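You operate a simulated robot arm through the tools that you are given. There is no shell and no other tool. Be economical: measure what you need, move in short steps, check, and stop when the job is done.

Carry out the task below with a simulated robot arm. There is one attempt and no reset: what you move stays moved.

TASK
Put the syrup bottle on the white plate on the snack counter top.

It is judged by the outcome, as a careful person would: the job done as asked, and still so three seconds after it is handed in. It fails if anything else is knocked over, pushed out of place, dropped, spilled or broken.

THE ROBOT
A 7-joint arm with a two-finger parallel gripper, fixed in place. Base frame: the origin is at the foot of the arm, x ahead of it, y to its left, z up; the work surface is at about z = 0. Lengths are in m, angles in degrees, forces in N, time in s.
With the tool pointing down near the work surface it reaches from about 0.22 to 0.58 m from the base axis. Its first joint turns from -66.0 to 66.0 degrees. Payload 2.5 kg.
Tool frame: the origin (TCP) lies between the finger pads and is the grasp point; the fingertips stand 0.023 m ahead of it; z points along the fingers, y is the line along which they close. The gripper opens to 0.094 m. The fingers are 0.038 m wide and 0.01 m thick; the gripper's body (0.054 by 0.096 m) begins 0.039 m behind the TCP.
Orientation is that of the tool frame in the base frame, as a unit quaternion [x, y, z, w]. With the fingers straight down and closing along the base's y, the tool's x points along the base's -x, its y along +y and its z along -z.

THE INTERFACE
- The arm moves only by the tool arm_command. Its argument "deltas" is a list that holds one entry, the list of rows, each a list of 6 numbers: the shift along the tool's x, y, z in units of 250 mm (1.0 is 250 mm), then the turn, a rotation vector about the tool's x, y, z in units of 60 degrees (1.0 is 60 degrees). In form: [[[x, y, z, ax, ay, az], ...]]. A call has 1 to 10 rows; each row is the pose to reach, as a shift and turn from the pose commanded when the call began, along the tool's axes at that moment. "claw" is the opening, from 0 (shut) to 1 (fully open), set as the call begins (left out, the last holds). A call with a number of a shift or a turn outside -1 to 1 is refused whole. A row lasts 0.2 s, in which the tool goes at most 0.05 m and 8.6 degrees; a call with a longer step from one row to the next is refused whole, and so is a gripper value outside its range. A pose out of reach is approached as far as the arm can. The call stops where the force on the tool passes 40 N (or 10 N more than at its start, if that is more) or the arm is blocked; 0.2 s more then pass. The fingers move at their own pace (about 0.108 m/s each) and stop on an object; they squeeze with about 37 N. The grip force told is the motor's: it shows also when the fingers shut on nothing. Time passes only in rows, and 0.2 s behind the last, so rows that repeat a pose let the fingers close. It gives the time, the measured TCP pose, the force on the tool (base axes), the opening and the grip force at its end, in the units of the frame above (readings bear some noise).
- Cameras (640 x 400 px; columns grow to the right, rows downward): "scene" is fixed at [0.1098, -0.4073, 0.5372]; the picture's right is [0.88, -0.47, 0.00], its down [-0.30, -0.57, -0.76] and it looks along [0.36, 0.67, -0.65] (base axes); focal length 282 px, centre (320, 200). "wrist" rides on the gripper at [-0.039, 0, -0.044] in the tool frame; the picture's right is [0.00, -1.00, 0.00], its down [0.97, 0.00, -0.24] and it looks along [0.24, 0.00, 0.97] (tool axes); focal length 218 px, centre (320, 200).
- get_image(camera): a new picture of that camera. No time passes.
- locate(camera, pixels): there is no depth. For up to 12 entries [column, row, z] of the newest picture of that camera ("zoom" is the newest enlarged one), the place [x, y] in the base frame at which the ray of that pixel passes the height z, good to about 0.003 m. No time passes.
- enlarge(camera, box): a new picture of the part [left, top, right, bottom] of that camera's present view, enlarged. No time passes.
- sign_off(): hands the job in; it is judged then, once.

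Work in short steps. Measure before you move; look again where a grasp or a placing could have gone wrong, and mend it. You have 60 turns and 22 pictures in all, the two below and enlarged ones among them. Open the gripper and draw the arm clear of the work before you hand the job in, unless the task says otherwise; then end with one line.

The tools are called by a JSON object that holds its "name" and its "arguments". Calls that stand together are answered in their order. arm_command: Moves the arm, as the interface text tells. Its arguments: {"type":"object","properties":{"deltas":{"type":"array","items":{"type":"array","items":{"type":"array","items":{"type":"number"}}}},"claw":{"type":"number"}},"required":["deltas"]} The other tools are called the same way: get_image (camera) takes a picture; locate (camera, pixels) gives the place at which the rays of pixels pass given heights; enlarge (camera, box) takes an enlarged picture of a part of a camera's view; sign_off () hands the job in.

At the start:

```text
time: 0.0
position: [0.3025, 0.1434, 0.2942]
ee_rot: [0.001, 1.0, 0.0, 0.0]
wrist_force: [-0.6, 0.5, -0.9]
gripper_width: 0.0941
gripper_force: 0.0
```

scene: 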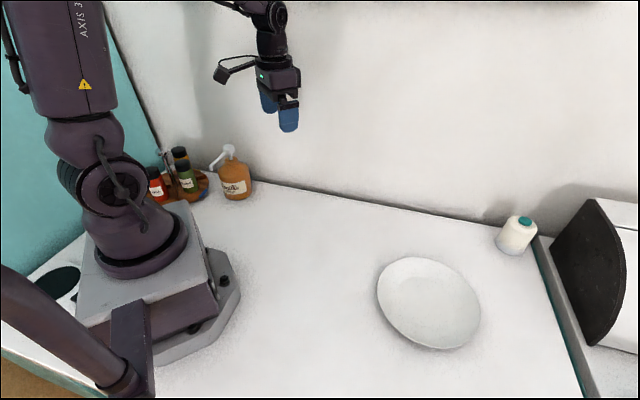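
wrist: 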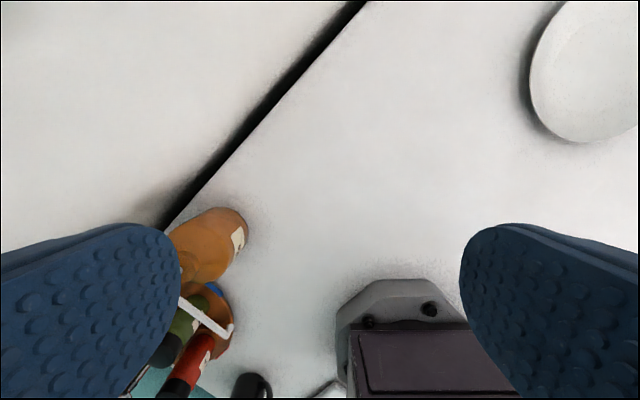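

I enlarge the bottle area in the scene view to identify the syrup bottle and its neighbours, around (200,180).

{"name": "enlarge", "arguments": {"camera": "scene", "box": [130, 130, 290, 230]}}

{"name": "locate", "arguments": {"camera": "scene", "pixels": [[236, 199, 0], [222, 196, 0], [252, 194, 0], [229, 147, 0.15], [214, 163, 0.13], [428, 300, 0.01], [377, 290, 0.015], [480, 315, 0.015], [425, 258, 0.015], [440, 349, 0.01]]}}

{"name": "locate", "arguments": {"camera": "wrist", "pixels": [[247, 225, 0], [215, 208, 0], [240, 215, 0.0], [232, 325, 0.13], [188, 258, 0.1], [585, 70, 0.01]]}}

```text
4.00 times, centred on (210, 180) of scene
```

zoom: 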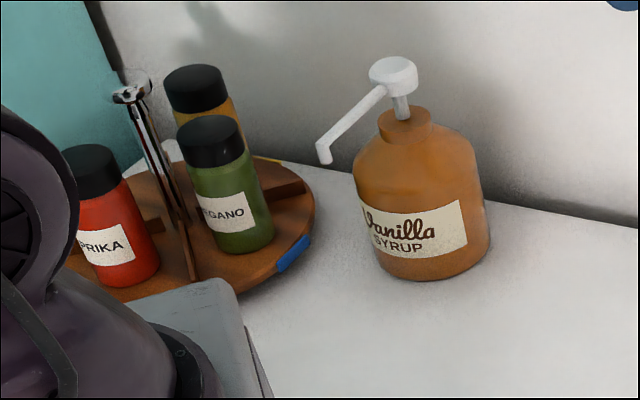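

```text
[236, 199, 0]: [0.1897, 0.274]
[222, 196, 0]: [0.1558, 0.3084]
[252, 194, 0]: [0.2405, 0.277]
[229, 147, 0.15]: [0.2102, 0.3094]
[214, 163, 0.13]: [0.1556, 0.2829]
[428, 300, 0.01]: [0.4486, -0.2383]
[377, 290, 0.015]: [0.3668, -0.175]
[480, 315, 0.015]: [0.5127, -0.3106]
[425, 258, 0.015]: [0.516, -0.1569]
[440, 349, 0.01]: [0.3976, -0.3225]
```

```text
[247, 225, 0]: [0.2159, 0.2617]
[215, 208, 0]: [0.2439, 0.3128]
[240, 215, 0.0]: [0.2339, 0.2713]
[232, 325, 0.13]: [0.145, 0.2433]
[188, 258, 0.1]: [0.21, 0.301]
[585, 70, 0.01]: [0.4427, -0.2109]
```

The syrup bottle is the vanilla pump bottle at about (0.207, 0.302), with its spout pointing left. I measure its heights and the spout tip along the rays.

{"name": "locate", "arguments": {"camera": "zoom", "pixels": [[393, 62, 0.15], [393, 62, 0.17], [405, 112, 0.1], [405, 112, 0.13], [323, 158, 0.11], [323, 158, 0.15], [355, 170, 0.08], [478, 160, 0.08], [375, 262, 0.0], [488, 238, 0.0], [430, 281, 0.0], [290, 270, 0.01]]}}

{"name": "locate", "arguments": {"camera": "wrist", "pixels": [[229, 330, 0.11], [229, 330, 0.15], [182, 300, 0.15], [182, 300, 0.17], [187, 262, 0.11], [187, 262, 0.13], [165, 225, 0.0], [365, 0, 0.0], [232, 320, 0.02], [208, 350, 0.1]]}}

```text
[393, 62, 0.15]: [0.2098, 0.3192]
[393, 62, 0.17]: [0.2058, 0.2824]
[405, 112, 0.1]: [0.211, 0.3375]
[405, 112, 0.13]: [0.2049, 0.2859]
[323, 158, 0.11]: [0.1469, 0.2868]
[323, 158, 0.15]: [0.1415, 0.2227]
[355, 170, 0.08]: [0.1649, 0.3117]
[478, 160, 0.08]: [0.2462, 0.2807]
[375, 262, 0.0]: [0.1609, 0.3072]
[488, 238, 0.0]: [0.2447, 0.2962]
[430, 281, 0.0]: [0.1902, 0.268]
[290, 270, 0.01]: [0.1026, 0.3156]
```

```text
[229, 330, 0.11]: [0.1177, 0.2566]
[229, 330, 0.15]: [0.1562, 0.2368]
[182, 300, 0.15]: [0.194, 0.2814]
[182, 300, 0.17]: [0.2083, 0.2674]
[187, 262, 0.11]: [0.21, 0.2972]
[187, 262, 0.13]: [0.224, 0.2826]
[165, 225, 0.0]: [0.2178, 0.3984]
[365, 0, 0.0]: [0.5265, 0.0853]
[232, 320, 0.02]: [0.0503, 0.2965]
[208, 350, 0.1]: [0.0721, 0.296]
```

The readings put the bottle axis at about (0.206, 0.303). The head top is at z≈0.16, the neck at z≈0.106–0.12, and the spout points towards azimuth 225°. I'll grip the neck from above, with the fingers closing across the spout, so first I go above it with a 45° yaw.

{"name": "arm_command", "arguments": {"deltas": [[[0.055, 0.091, 0.02, 0, 0, -0.107], [0.11, 0.183, 0.04, 0, 0, -0.214], [0.165, 0.274, 0.06, 0, 0, -0.321], [0.22, 0.366, 0.08, 0, 0, -0.428], [0.276, 0.457, 0.1, 0, 0, -0.535], [0.331, 0.549, 0.12, 0, 0, -0.642], [0.386, 0.64, 0.137, 0, 0, -0.75], [0.386, 0.64, 0.137, 0, 0, -0.75]]], "claw": 1}}

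{"name": "get_image", "arguments": {"camera": "wrist"}}

{"name": "enlarge", "arguments": {"camera": "scene", "box": [130, 110, 290, 210]}}

```text
time: 1.8
position: [0.206, 0.3053, 0.2621]
ee_rot: [-0.383, 0.924, 0.0, 0.001]
wrist_force: [0.1, -0.7, 0.2]
gripper_width: 0.0937
gripper_force: 0.1
```

```text
18 pictures are left
```

wrist: 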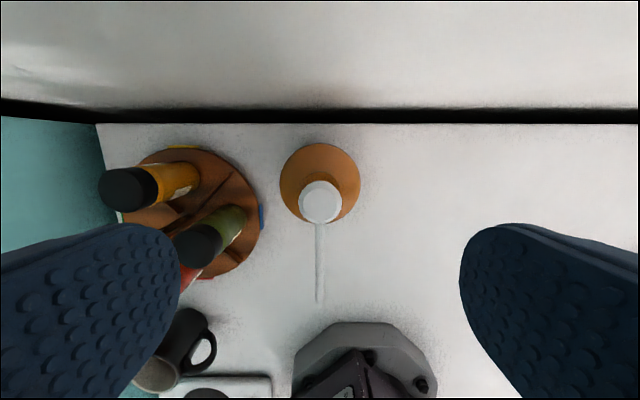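

```text
4.00 times, centred on (210, 160) of scene
```

zoom: 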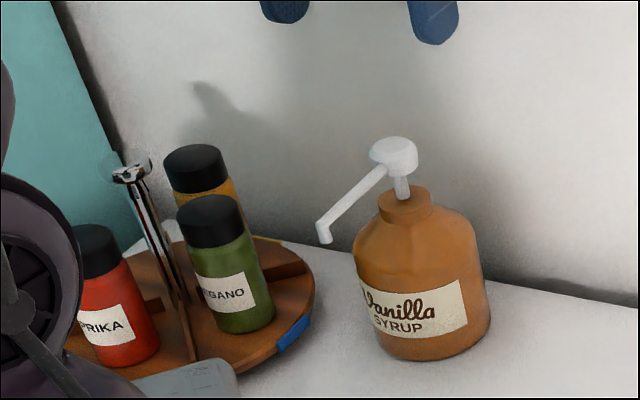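

The view is well aligned: the spout runs straight down column 320, with the head at (320,202). I locate the head, the body outline and the nearby jar caps to fix the remaining offset and check finger clearance.

{"name": "locate", "arguments": {"camera": "wrist", "pixels": [[320, 202, 0.159], [320, 202, 0.15], [320, 300, 0.14], [281, 185, 0.06], [360, 180, 0.06], [320, 143, 0.0], [128, 190, 0.12], [222, 240, 0.12], [205, 245, 0.12], [262, 215, 0.01], [320, 110, 0.0], [200, 180, 0.08]]}}

{"name": "locate", "arguments": {"camera": "zoom", "pixels": [[207, 205, 0.1], [207, 205, 0.12], [207, 205, 0.14], [192, 160, 0.1], [192, 160, 0.12], [192, 160, 0.14], [393, 145, 0.16], [393, 145, 0.15], [405, 194, 0.12], [405, 194, 0.11], [405, 219, 0.1], [405, 219, 0.11]]}}

```text
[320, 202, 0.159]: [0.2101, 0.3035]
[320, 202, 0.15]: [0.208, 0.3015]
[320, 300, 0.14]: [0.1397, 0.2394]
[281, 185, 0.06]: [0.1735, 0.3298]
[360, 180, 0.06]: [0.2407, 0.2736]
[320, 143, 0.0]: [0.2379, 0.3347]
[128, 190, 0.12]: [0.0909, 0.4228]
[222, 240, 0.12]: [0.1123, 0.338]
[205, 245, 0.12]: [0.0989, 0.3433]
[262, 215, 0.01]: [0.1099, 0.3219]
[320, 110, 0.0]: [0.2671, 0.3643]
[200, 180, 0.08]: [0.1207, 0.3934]
```

```text
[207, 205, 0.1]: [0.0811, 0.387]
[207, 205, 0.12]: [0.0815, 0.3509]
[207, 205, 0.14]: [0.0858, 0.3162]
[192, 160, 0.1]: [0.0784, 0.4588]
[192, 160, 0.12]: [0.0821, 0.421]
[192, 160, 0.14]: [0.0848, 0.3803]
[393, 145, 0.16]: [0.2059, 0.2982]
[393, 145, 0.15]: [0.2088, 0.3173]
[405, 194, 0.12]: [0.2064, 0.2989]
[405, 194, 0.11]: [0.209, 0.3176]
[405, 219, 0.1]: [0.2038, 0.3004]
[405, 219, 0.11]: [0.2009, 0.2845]
```

The axis lies within about 3 mm of the TCP line, and the jars are clear at x<0.12. I descend straight to z≈0.137 with the claw open and check again.

{"name": "arm_command", "arguments": {"deltas": [[[0, 0, 0.1, 0, 0, 0], [0, 0, 0.2, 0, 0, 0], [0, 0, 0.3, 0, 0, 0], [0, 0, 0.4, 0, 0, 0], [0, 0, 0.46, 0, 0, 0], [0, 0, 0.5, 0, 0, 0]]]}}

{"name": "enlarge", "arguments": {"camera": "scene", "box": [150, 100, 310, 200]}}

```text
time: 3.2
position: [0.2057, 0.304, 0.135]
ee_rot: [-0.382, 0.924, -0.001, 0.0]
wrist_force: [0.5, -0.3, 0.2]
gripper_width: 0.0941
gripper_force: 0.0
```

```text
4.00 times, centred on (230, 150) of scene
```

zoom: 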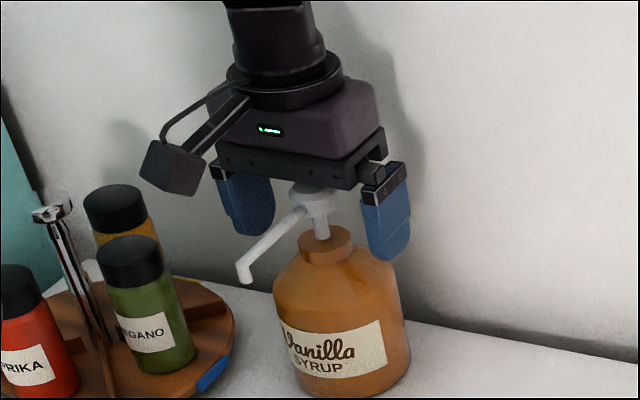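

No contact, and the head and spout sit between the fingers just under the palm. I lower 9 mm more so the tips span the neck.

{"name": "arm_command", "arguments": {"deltas": [[[0, 0, 0.012, 0, 0, 0], [0, 0, 0.024, 0, 0, 0], [0, 0, 0.036, 0, 0, 0], [0, 0, 0.036, 0, 0, 0]]]}}

{"name": "enlarge", "arguments": {"camera": "scene", "box": [190, 130, 270, 180]}}

```text
time: 4.2
position: [0.2071, 0.3041, 0.1248]
ee_rot: [-0.383, 0.924, 0.0, 0.0]
wrist_force: [-0.7, 0.2, 0.3]
gripper_width: 0.0941
gripper_force: 0.1
```

```text
8.00 times, centred on (230, 155) of scene
```

zoom: 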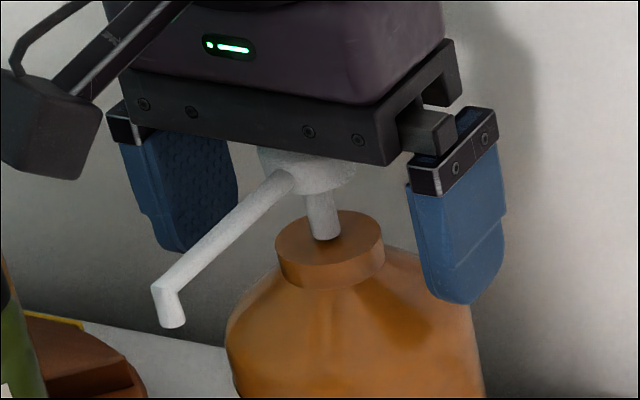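

Still no contact and the tips are at neck level, so I close on the neck.

{"name": "arm_command", "arguments": {"deltas": [[[0, 0, 0, 0, 0, 0], [0, 0, 0, 0, 0, 0], [0, 0, 0, 0, 0, 0], [0, 0, 0, 0, 0, 0]]], "claw": 0}}

{"name": "enlarge", "arguments": {"camera": "scene", "box": [190, 130, 270, 180]}}

```text
time: 5.2
position: [0.2061, 0.3044, 0.1272]
ee_rot: [-0.383, 0.924, 0.0, 0.001]
wrist_force: [-4.8, -4.4, 21.4]
gripper_width: 0.0354
gripper_force: 36.9
stopped in row 4: the force on the tool passed its limit (the readings are from after the stop); the commanded pose is now the measured one
```

```text
8.00 times, centred on (230, 155) of scene
```

zoom: 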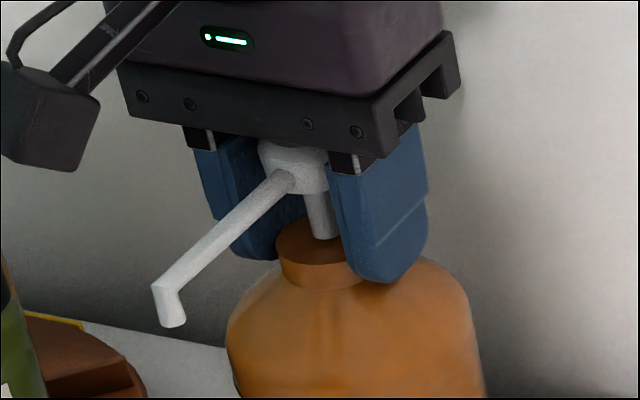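

The fingers hold the neck at a width of 0.035 m, with the tips pressing lightly on the shoulder. I lift slowly by 20 mm to test the hold.

{"name": "arm_command", "arguments": {"deltas": [[[0, 0, -0.01, 0, 0, 0], [0, 0, -0.025, 0, 0, 0], [0, 0, -0.05, 0, 0, 0], [0, 0, -0.08, 0, 0, 0], [0, 0, -0.08, 0, 0, 0]]]}}

{"name": "enlarge", "arguments": {"camera": "scene", "box": [150, 110, 310, 210]}}

```text
time: 6.4
position: [0.2054, 0.3055, 0.1481]
ee_rot: [-0.382, 0.924, 0.0, 0.002]
wrist_force: [0.1, 0.6, 0.5]
gripper_width: 0.0291
gripper_force: 37.0
```

```text
4.00 times, centred on (230, 160) of scene
```

zoom: 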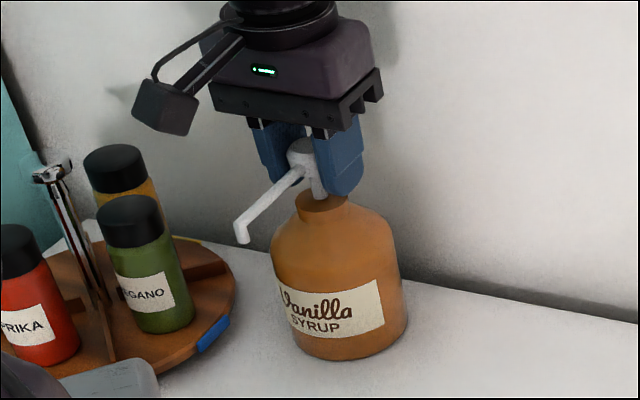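

The fingers slid off the neck: the bottle is still standing in place and the width is now 0.029, on the pump head. I do a tiny 4 mm lift here just to read whether any load is carried.

{"name": "arm_command", "arguments": {"deltas": [[[0, 0, -0.008, 0, 0, 0], [0, 0, -0.016, 0, 0, 0]]]}}

{"name": "enlarge", "arguments": {"camera": "scene", "box": [190, 130, 270, 180]}}

```text
time: 7.0
position: [0.2043, 0.3068, 0.1508]
ee_rot: [-0.384, 0.924, 0.0, 0.0]
wrist_force: [-0.8, 0.5, -9.9]
gripper_width: 0.0298
gripper_force: 37.0
```

```text
8.00 times, centred on (230, 155) of scene
```

zoom: 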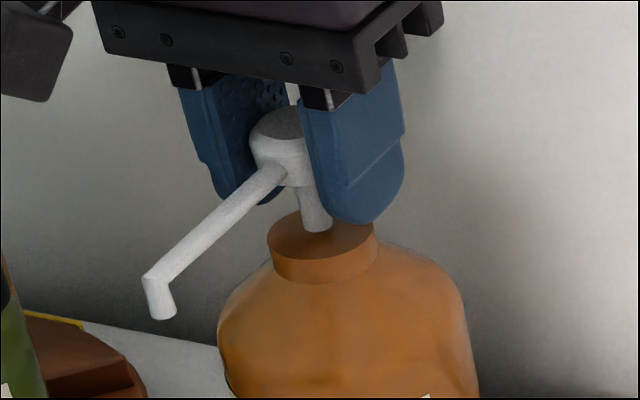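

The head now carries 9.9 N. I lift 8 mm more to see whether the bottle rises as one piece and the load levels off.

{"name": "arm_command", "arguments": {"deltas": [[[0, 0, -0.008, 0, 0, 0], [0, 0, -0.016, 0, 0, 0], [0, 0, -0.024, 0, 0, 0], [0, 0, -0.032, 0, 0, 0]]]}}

{"name": "enlarge", "arguments": {"camera": "scene", "box": [150, 110, 310, 210]}}

```text
time: 8.0
position: [0.2054, 0.3048, 0.1599]
ee_rot: [-0.384, 0.924, 0.0, 0.001]
wrist_force: [-0.1, 0.6, -10.6]
gripper_width: 0.03
gripper_force: 37.0
```

```text
4.00 times, centred on (230, 160) of scene
```

zoom: 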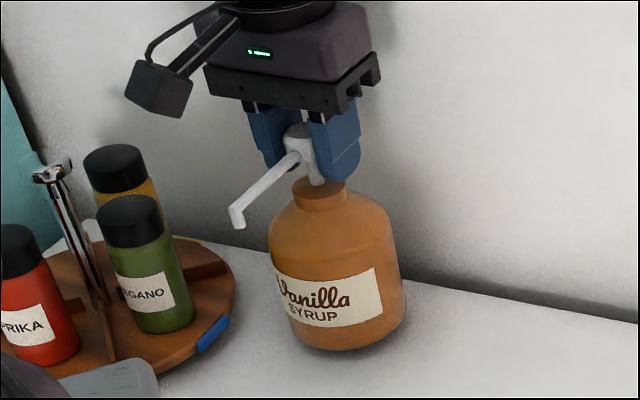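

The bottle rises as one piece with a steady load of about 10.5 N and the pump hasn't extended. I raise it 40 mm slowly and check for slip.

{"name": "arm_command", "arguments": {"deltas": [[[0, 0, -0.015, 0, 0, 0], [0, 0, -0.035, 0, 0, 0], [0, 0, -0.06, 0, 0, 0], [0, 0, -0.09, 0, 0, 0], [0, 0, -0.12, 0, 0, 0], [0, 0, -0.145, 0, 0, 0], [0, 0, -0.16, 0, 0, 0], [0, 0, -0.16, 0, 0, 0], [0, 0, -0.16, 0, 0, 0]]]}}

{"name": "enlarge", "arguments": {"camera": "scene", "box": [150, 90, 310, 190]}}

```text
time: 10.0
position: [0.205, 0.3056, 0.199]
ee_rot: [-0.383, 0.924, 0.002, 0.001]
wrist_force: [0.2, -0.2, -9.3]
gripper_width: 0.03
gripper_force: 37.1
```

```text
4.00 times, centred on (230, 140) of scene
```

zoom: 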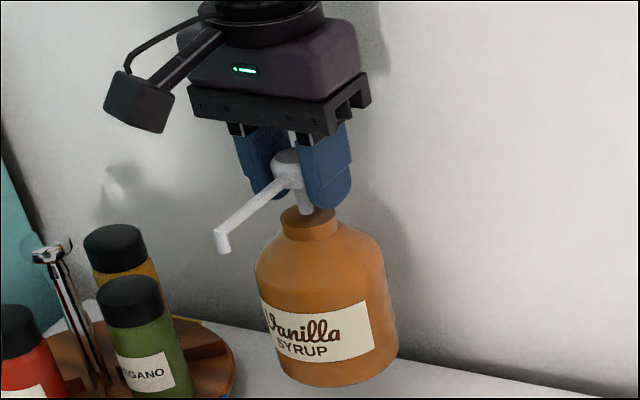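

There is no slip and the bottle hangs upright with its bottom at about z≈0.05. I carry it smoothly towards the plate in stages, turning the yaw gradually.

{"name": "arm_command", "arguments": {"deltas": [[[0.006, -0.024, 0, 0, 0, 0.01], [0.02, -0.08, 0, 0, 0, 0.033], [0.042, -0.167, 0, 0, 0, 0.07], [0.068, -0.27, 0, 0, 0, 0.113], [0.094, -0.374, 0, 0, 0, 0.157], [0.121, -0.477, 0, 0, 0, 0.2], [0.147, -0.58, 0, 0, 0, 0.243], [0.173, -0.684, 0, 0, 0, 0.286], [0.193, -0.763, 0, 0, 0, 0.32], [0.201, -0.795, 0, 0, 0, 0.333]]]}}

```text
time: 12.2
position: [0.3115, 0.127, 0.1954]
ee_rot: [-0.216, 0.976, 0.0, 0.001]
wrist_force: [-1.1, 0.3, -10.0]
gripper_width: 0.0299
gripper_force: 37.1
```

Load is steady at 10 N; I continue to about (0.39, -0.06).

{"name": "arm_command", "arguments": {"deltas": [[[0.001, -0.024, -0.002, 0, 0, 0.01], [0.003, -0.081, -0.005, 0, 0, 0.033], [0.006, -0.17, -0.01, 0, 0, 0.07], [0.01, -0.276, -0.015, 0, 0, 0.113], [0.014, -0.381, -0.02, 0, 0, 0.157], [0.018, -0.487, -0.02, 0, 0, 0.2], [0.022, -0.592, -0.02, 0, 0, 0.243], [0.026, -0.697, -0.02, 0, 0, 0.286], [0.029, -0.779, -0.02, 0, 0, 0.32], [0.03, -0.811, -0.02, 0, 0, 0.333]]]}}

{"name": "get_image", "arguments": {"camera": "scene"}}

```text
time: 14.4
position: [0.3914, -0.0581, 0.2032]
ee_rot: [-0.043, 0.999, 0.0, 0.001]
wrist_force: [-0.5, -0.3, -9.3]
gripper_width: 0.0298
gripper_force: 37.1
```

```text
9 pictures are left
```

scene: 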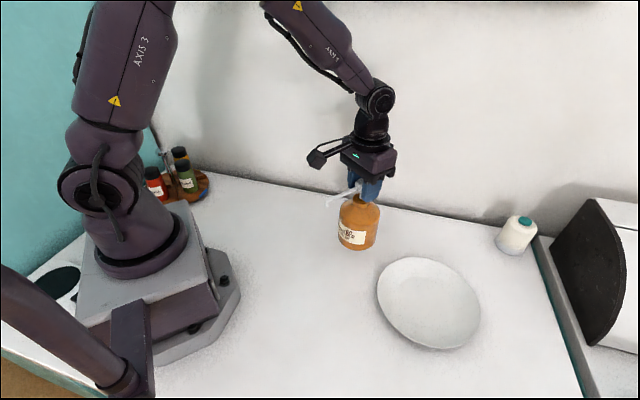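

Everything is stable. The plate centre comes out at about (0.447, -0.239), so I move above it.

{"name": "arm_command", "arguments": {"deltas": [[[-0.005, -0.022, 0, 0, 0, 0.008], [-0.016, -0.074, 0, 0, 0, 0.025], [-0.034, -0.155, 0, 0, 0, 0.053], [-0.054, -0.25, 0, 0, 0, 0.085], [-0.075, -0.346, 0, 0, 0, 0.118], [-0.096, -0.442, 0, 0, 0, 0.15], [-0.117, -0.538, 0, 0, 0, 0.183], [-0.138, -0.634, 0, 0, 0, 0.215], [-0.154, -0.708, 0, 0, 0, 0.24], [-0.16, -0.737, 0, 0, 0, 0.25]]]}}

{"name": "enlarge", "arguments": {"camera": "scene", "box": [330, 190, 522, 370]}}

{"name": "get_image", "arguments": {"camera": "wrist"}}

```text
time: 16.6
position: [0.4469, -0.2408, 0.2017]
ee_rot: [0.086, 0.996, 0.001, 0.0]
wrist_force: [0.4, 0.4, -9.4]
gripper_width: 0.0299
gripper_force: 36.8
```

```text
2.22 times, centred on (426, 280) of scene
```

zoom: 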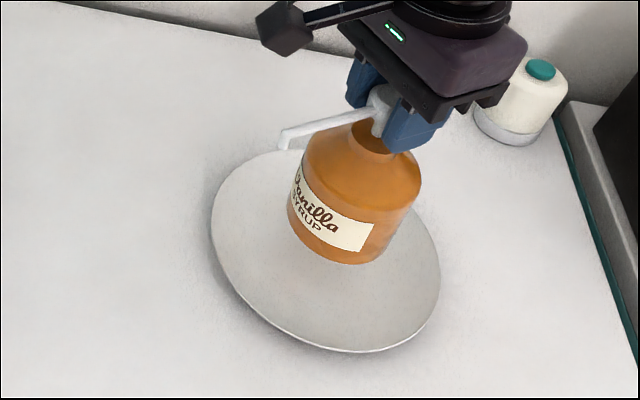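

```text
7 pictures are left
```

wrist: 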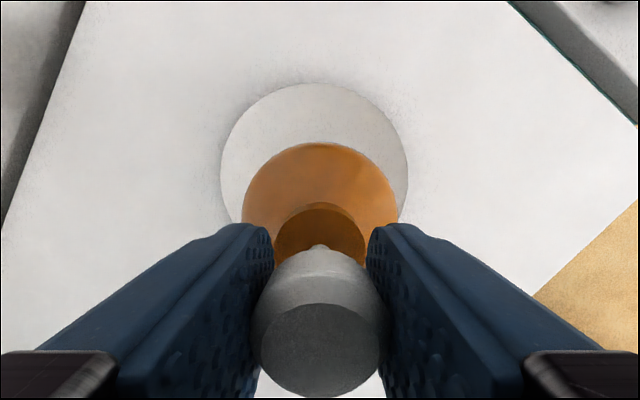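

The bottle hangs over the plate. I check the plate's rim in the wrist view to refine the centring before lowering.

{"name": "locate", "arguments": {"camera": "wrist", "pixels": [[314, 83, 0.018], [221, 170, 0.018], [408, 170, 0.018], [320, 143, 0.06]]}}

{"name": "locate", "arguments": {"camera": "zoom", "pixels": [[211, 215, 0.018], [441, 285, 0.018], [360, 352, 0.015], [345, 264, 0.05], [288, 215, 0.06], [400, 240, 0.06]]}}

```text
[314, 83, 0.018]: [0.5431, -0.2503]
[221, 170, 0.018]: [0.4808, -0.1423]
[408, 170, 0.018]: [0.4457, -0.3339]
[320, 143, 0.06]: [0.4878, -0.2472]
```

```text
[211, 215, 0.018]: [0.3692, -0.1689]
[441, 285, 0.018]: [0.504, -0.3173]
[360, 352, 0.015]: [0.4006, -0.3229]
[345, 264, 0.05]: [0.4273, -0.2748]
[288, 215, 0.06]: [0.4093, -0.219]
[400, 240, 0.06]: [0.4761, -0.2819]
```

The plate centre is about (0.447, -0.235) and the bottle is within 6 mm of it. I lower it 36 mm towards the surface.

{"name": "arm_command", "arguments": {"deltas": [[[0, 0.004, 0.015, 0, 0, 0], [0, 0.008, 0.04, 0, 0, 0], [0, 0.014, 0.07, 0, 0, 0], [0, 0.016, 0.1, 0, 0, 0], [0, 0.016, 0.125, 0, 0, 0], [0, 0.016, 0.14, 0, 0, 0], [0, 0.016, 0.144, 0, 0, 0], [0, 0.016, 0.144, 0, 0, 0]]]}}

```text
time: 18.4
position: [0.4474, -0.2341, 0.1687]
ee_rot: [0.086, 0.996, 0.001, 0.0]
wrist_force: [-0.8, -0.2, -9.2]
gripper_width: 0.0299
gripper_force: 36.9
```

Full weight still hangs (−9.2 N). I lower 6 mm in small steps.

{"name": "arm_command", "arguments": {"deltas": [[[0, 0, 0.006, 0, 0, 0], [0, 0, 0.012, 0, 0, 0], [0, 0, 0.018, 0, 0, 0], [0, 0, 0.024, 0, 0, 0], [0, 0, 0.024, 0, 0, 0]]]}}

```text
time: 19.6
position: [0.4471, -0.2345, 0.1625]
ee_rot: [0.087, 0.996, 0.001, 0.0]
wrist_force: [-0.3, 0.4, -9.8]
gripper_width: 0.0297
gripper_force: 37.1
```

Not touching yet; I lower 4 mm more.

{"name": "arm_command", "arguments": {"deltas": [[[0, 0, 0.004, 0, 0, 0], [0, 0, 0.008, 0, 0, 0], [0, 0, 0.012, 0, 0, 0], [0, 0, 0.016, 0, 0, 0], [0, 0, 0.016, 0, 0, 0]]]}}

{"name": "enlarge", "arguments": {"camera": "scene", "box": [340, 190, 500, 360]}}

```text
time: 20.8
position: [0.4464, -0.2342, 0.1576]
ee_rot: [0.087, 0.996, 0.001, 0.0]
wrist_force: [-0.9, 0.7, -9.1]
gripper_width: 0.0299
gripper_force: 37.2
```

```text
2.35 times, centred on (420, 275) of scene
```

zoom: 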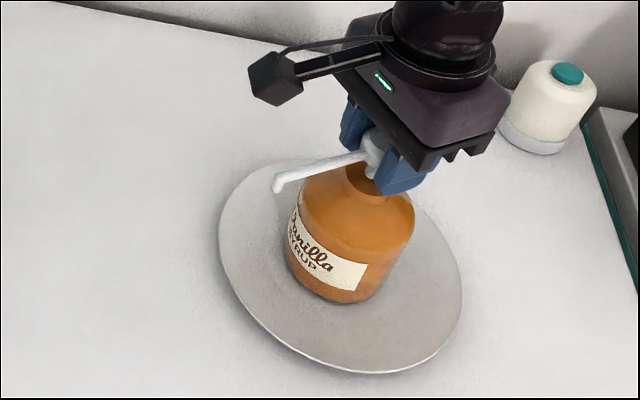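

Nearly down but the weight is still hanging, so I continue in 1 mm steps.

{"name": "arm_command", "arguments": {"deltas": [[[0, 0, 0.004, 0, 0, 0], [0, 0, 0.008, 0, 0, 0], [0, 0, 0.012, 0, 0, 0], [0, 0, 0.012, 0, 0, 0]]]}}

```text
time: 21.8
position: [0.4477, -0.2351, 0.1548]
ee_rot: [0.088, 0.996, 0.001, 0.0]
wrist_force: [-0.6, 0.1, -9.9]
gripper_width: 0.0298
gripper_force: 36.5
```

{"name": "arm_command", "arguments": {"deltas": [[[0, 0, 0.004, 0, 0, 0], [0, 0, 0.008, 0, 0, 0], [0, 0, 0.008, 0, 0, 0]]]}}

```text
time: 22.6
position: [0.447, -0.234, 0.1528]
ee_rot: [0.087, 0.996, 0.001, 0.001]
wrist_force: [-2.1, 1.0, -5.0]
gripper_width: 0.0297
gripper_force: 37.2
```

The load has dropped to −5 N, so contact has begun. I lower 1 mm more.

{"name": "arm_command", "arguments": {"deltas": [[[0, 0, 0.003, 0, 0, 0], [0, 0, 0.005, 0, 0, 0], [0, 0, 0.005, 0, 0, 0]]]}}

{"name": "enlarge", "arguments": {"camera": "scene", "box": [360, 200, 488, 320]}}

```text
time: 23.4
position: [0.4473, -0.2345, 0.1513]
ee_rot: [0.086, 0.996, 0.001, 0.002]
wrist_force: [1.4, 3.7, 0.4]
gripper_width: 0.0299
gripper_force: 37.0
```

```text
3.33 times, centred on (424, 260) of scene
```

zoom: 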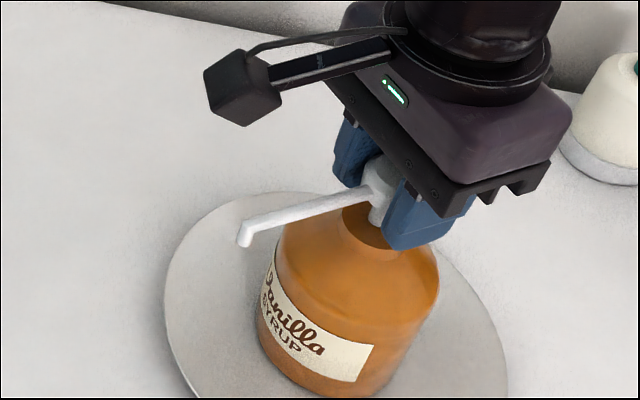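

The plate now carries the weight (0.4 N on the tool). I open the gripper in place.

{"name": "arm_command", "arguments": {"deltas": [[[0, 0, 0, 0, 0, 0], [0, 0, 0, 0, 0, 0], [0, 0, 0, 0, 0, 0], [0, 0, 0, 0, 0, 0]]], "claw": 0.9}}

{"name": "get_image", "arguments": {"camera": "wrist"}}

```text
time: 24.4
position: [0.4467, -0.235, 0.1516]
ee_rot: [0.087, 0.996, 0.001, 0.002]
wrist_force: [0.0, -0.7, -0.2]
gripper_width: 0.0847
gripper_force: 0.0
```

```text
4 pictures are left
```

wrist: 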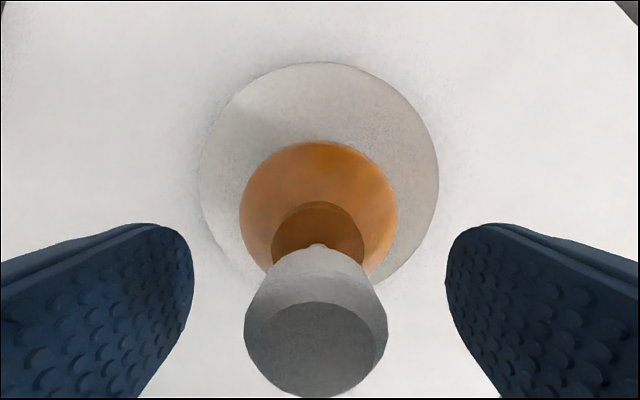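

The bottle stands free between the open fingers. I rise straight up 0.16 m and then draw back.

{"name": "arm_command", "arguments": {"deltas": [[[0, 0, -0.04, 0, 0, 0], [0, 0, -0.12, 0, 0, 0], [0, 0, -0.22, 0, 0, 0], [0, 0, -0.34, 0, 0, 0], [0, 0, -0.46, 0, 0, 0], [0, 0, -0.56, 0, 0, 0], [0, 0.15, -0.6, 0, 0, 0], [0, 0.3, -0.6, 0, 0, 0], [0, 0.45, -0.6, 0, 0, 0], [0, 0.6, -0.6, 0, 0, 0]]]}}

{"name": "get_image", "arguments": {"camera": "scene"}}

```text
time: 26.6
position: [0.4723, -0.0863, 0.3012]
ee_rot: [0.087, 0.996, 0.002, 0.002]
wrist_force: [0.3, 0.0, -0.6]
gripper_width: 0.0846
gripper_force: 0.1
```

```text
3 pictures are left
```

scene: 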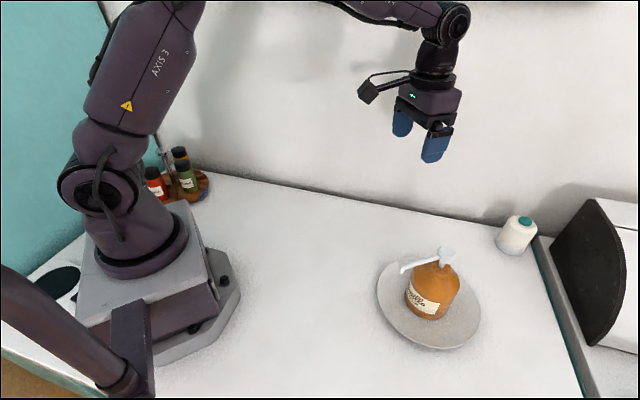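

The bottle stands upright on the plate, everything else is in place and the arm is clear, so I hand in.

{"name": "sign_off", "arguments": {}}

```text
The job is handed in.
```

The vanilla syrup bottle is standing upright near the centre of the white plate, nothing else was moved, and the arm is clear with the gripper open. My first grip on the neck slipped, so I carried the bottle by its pump head instead.
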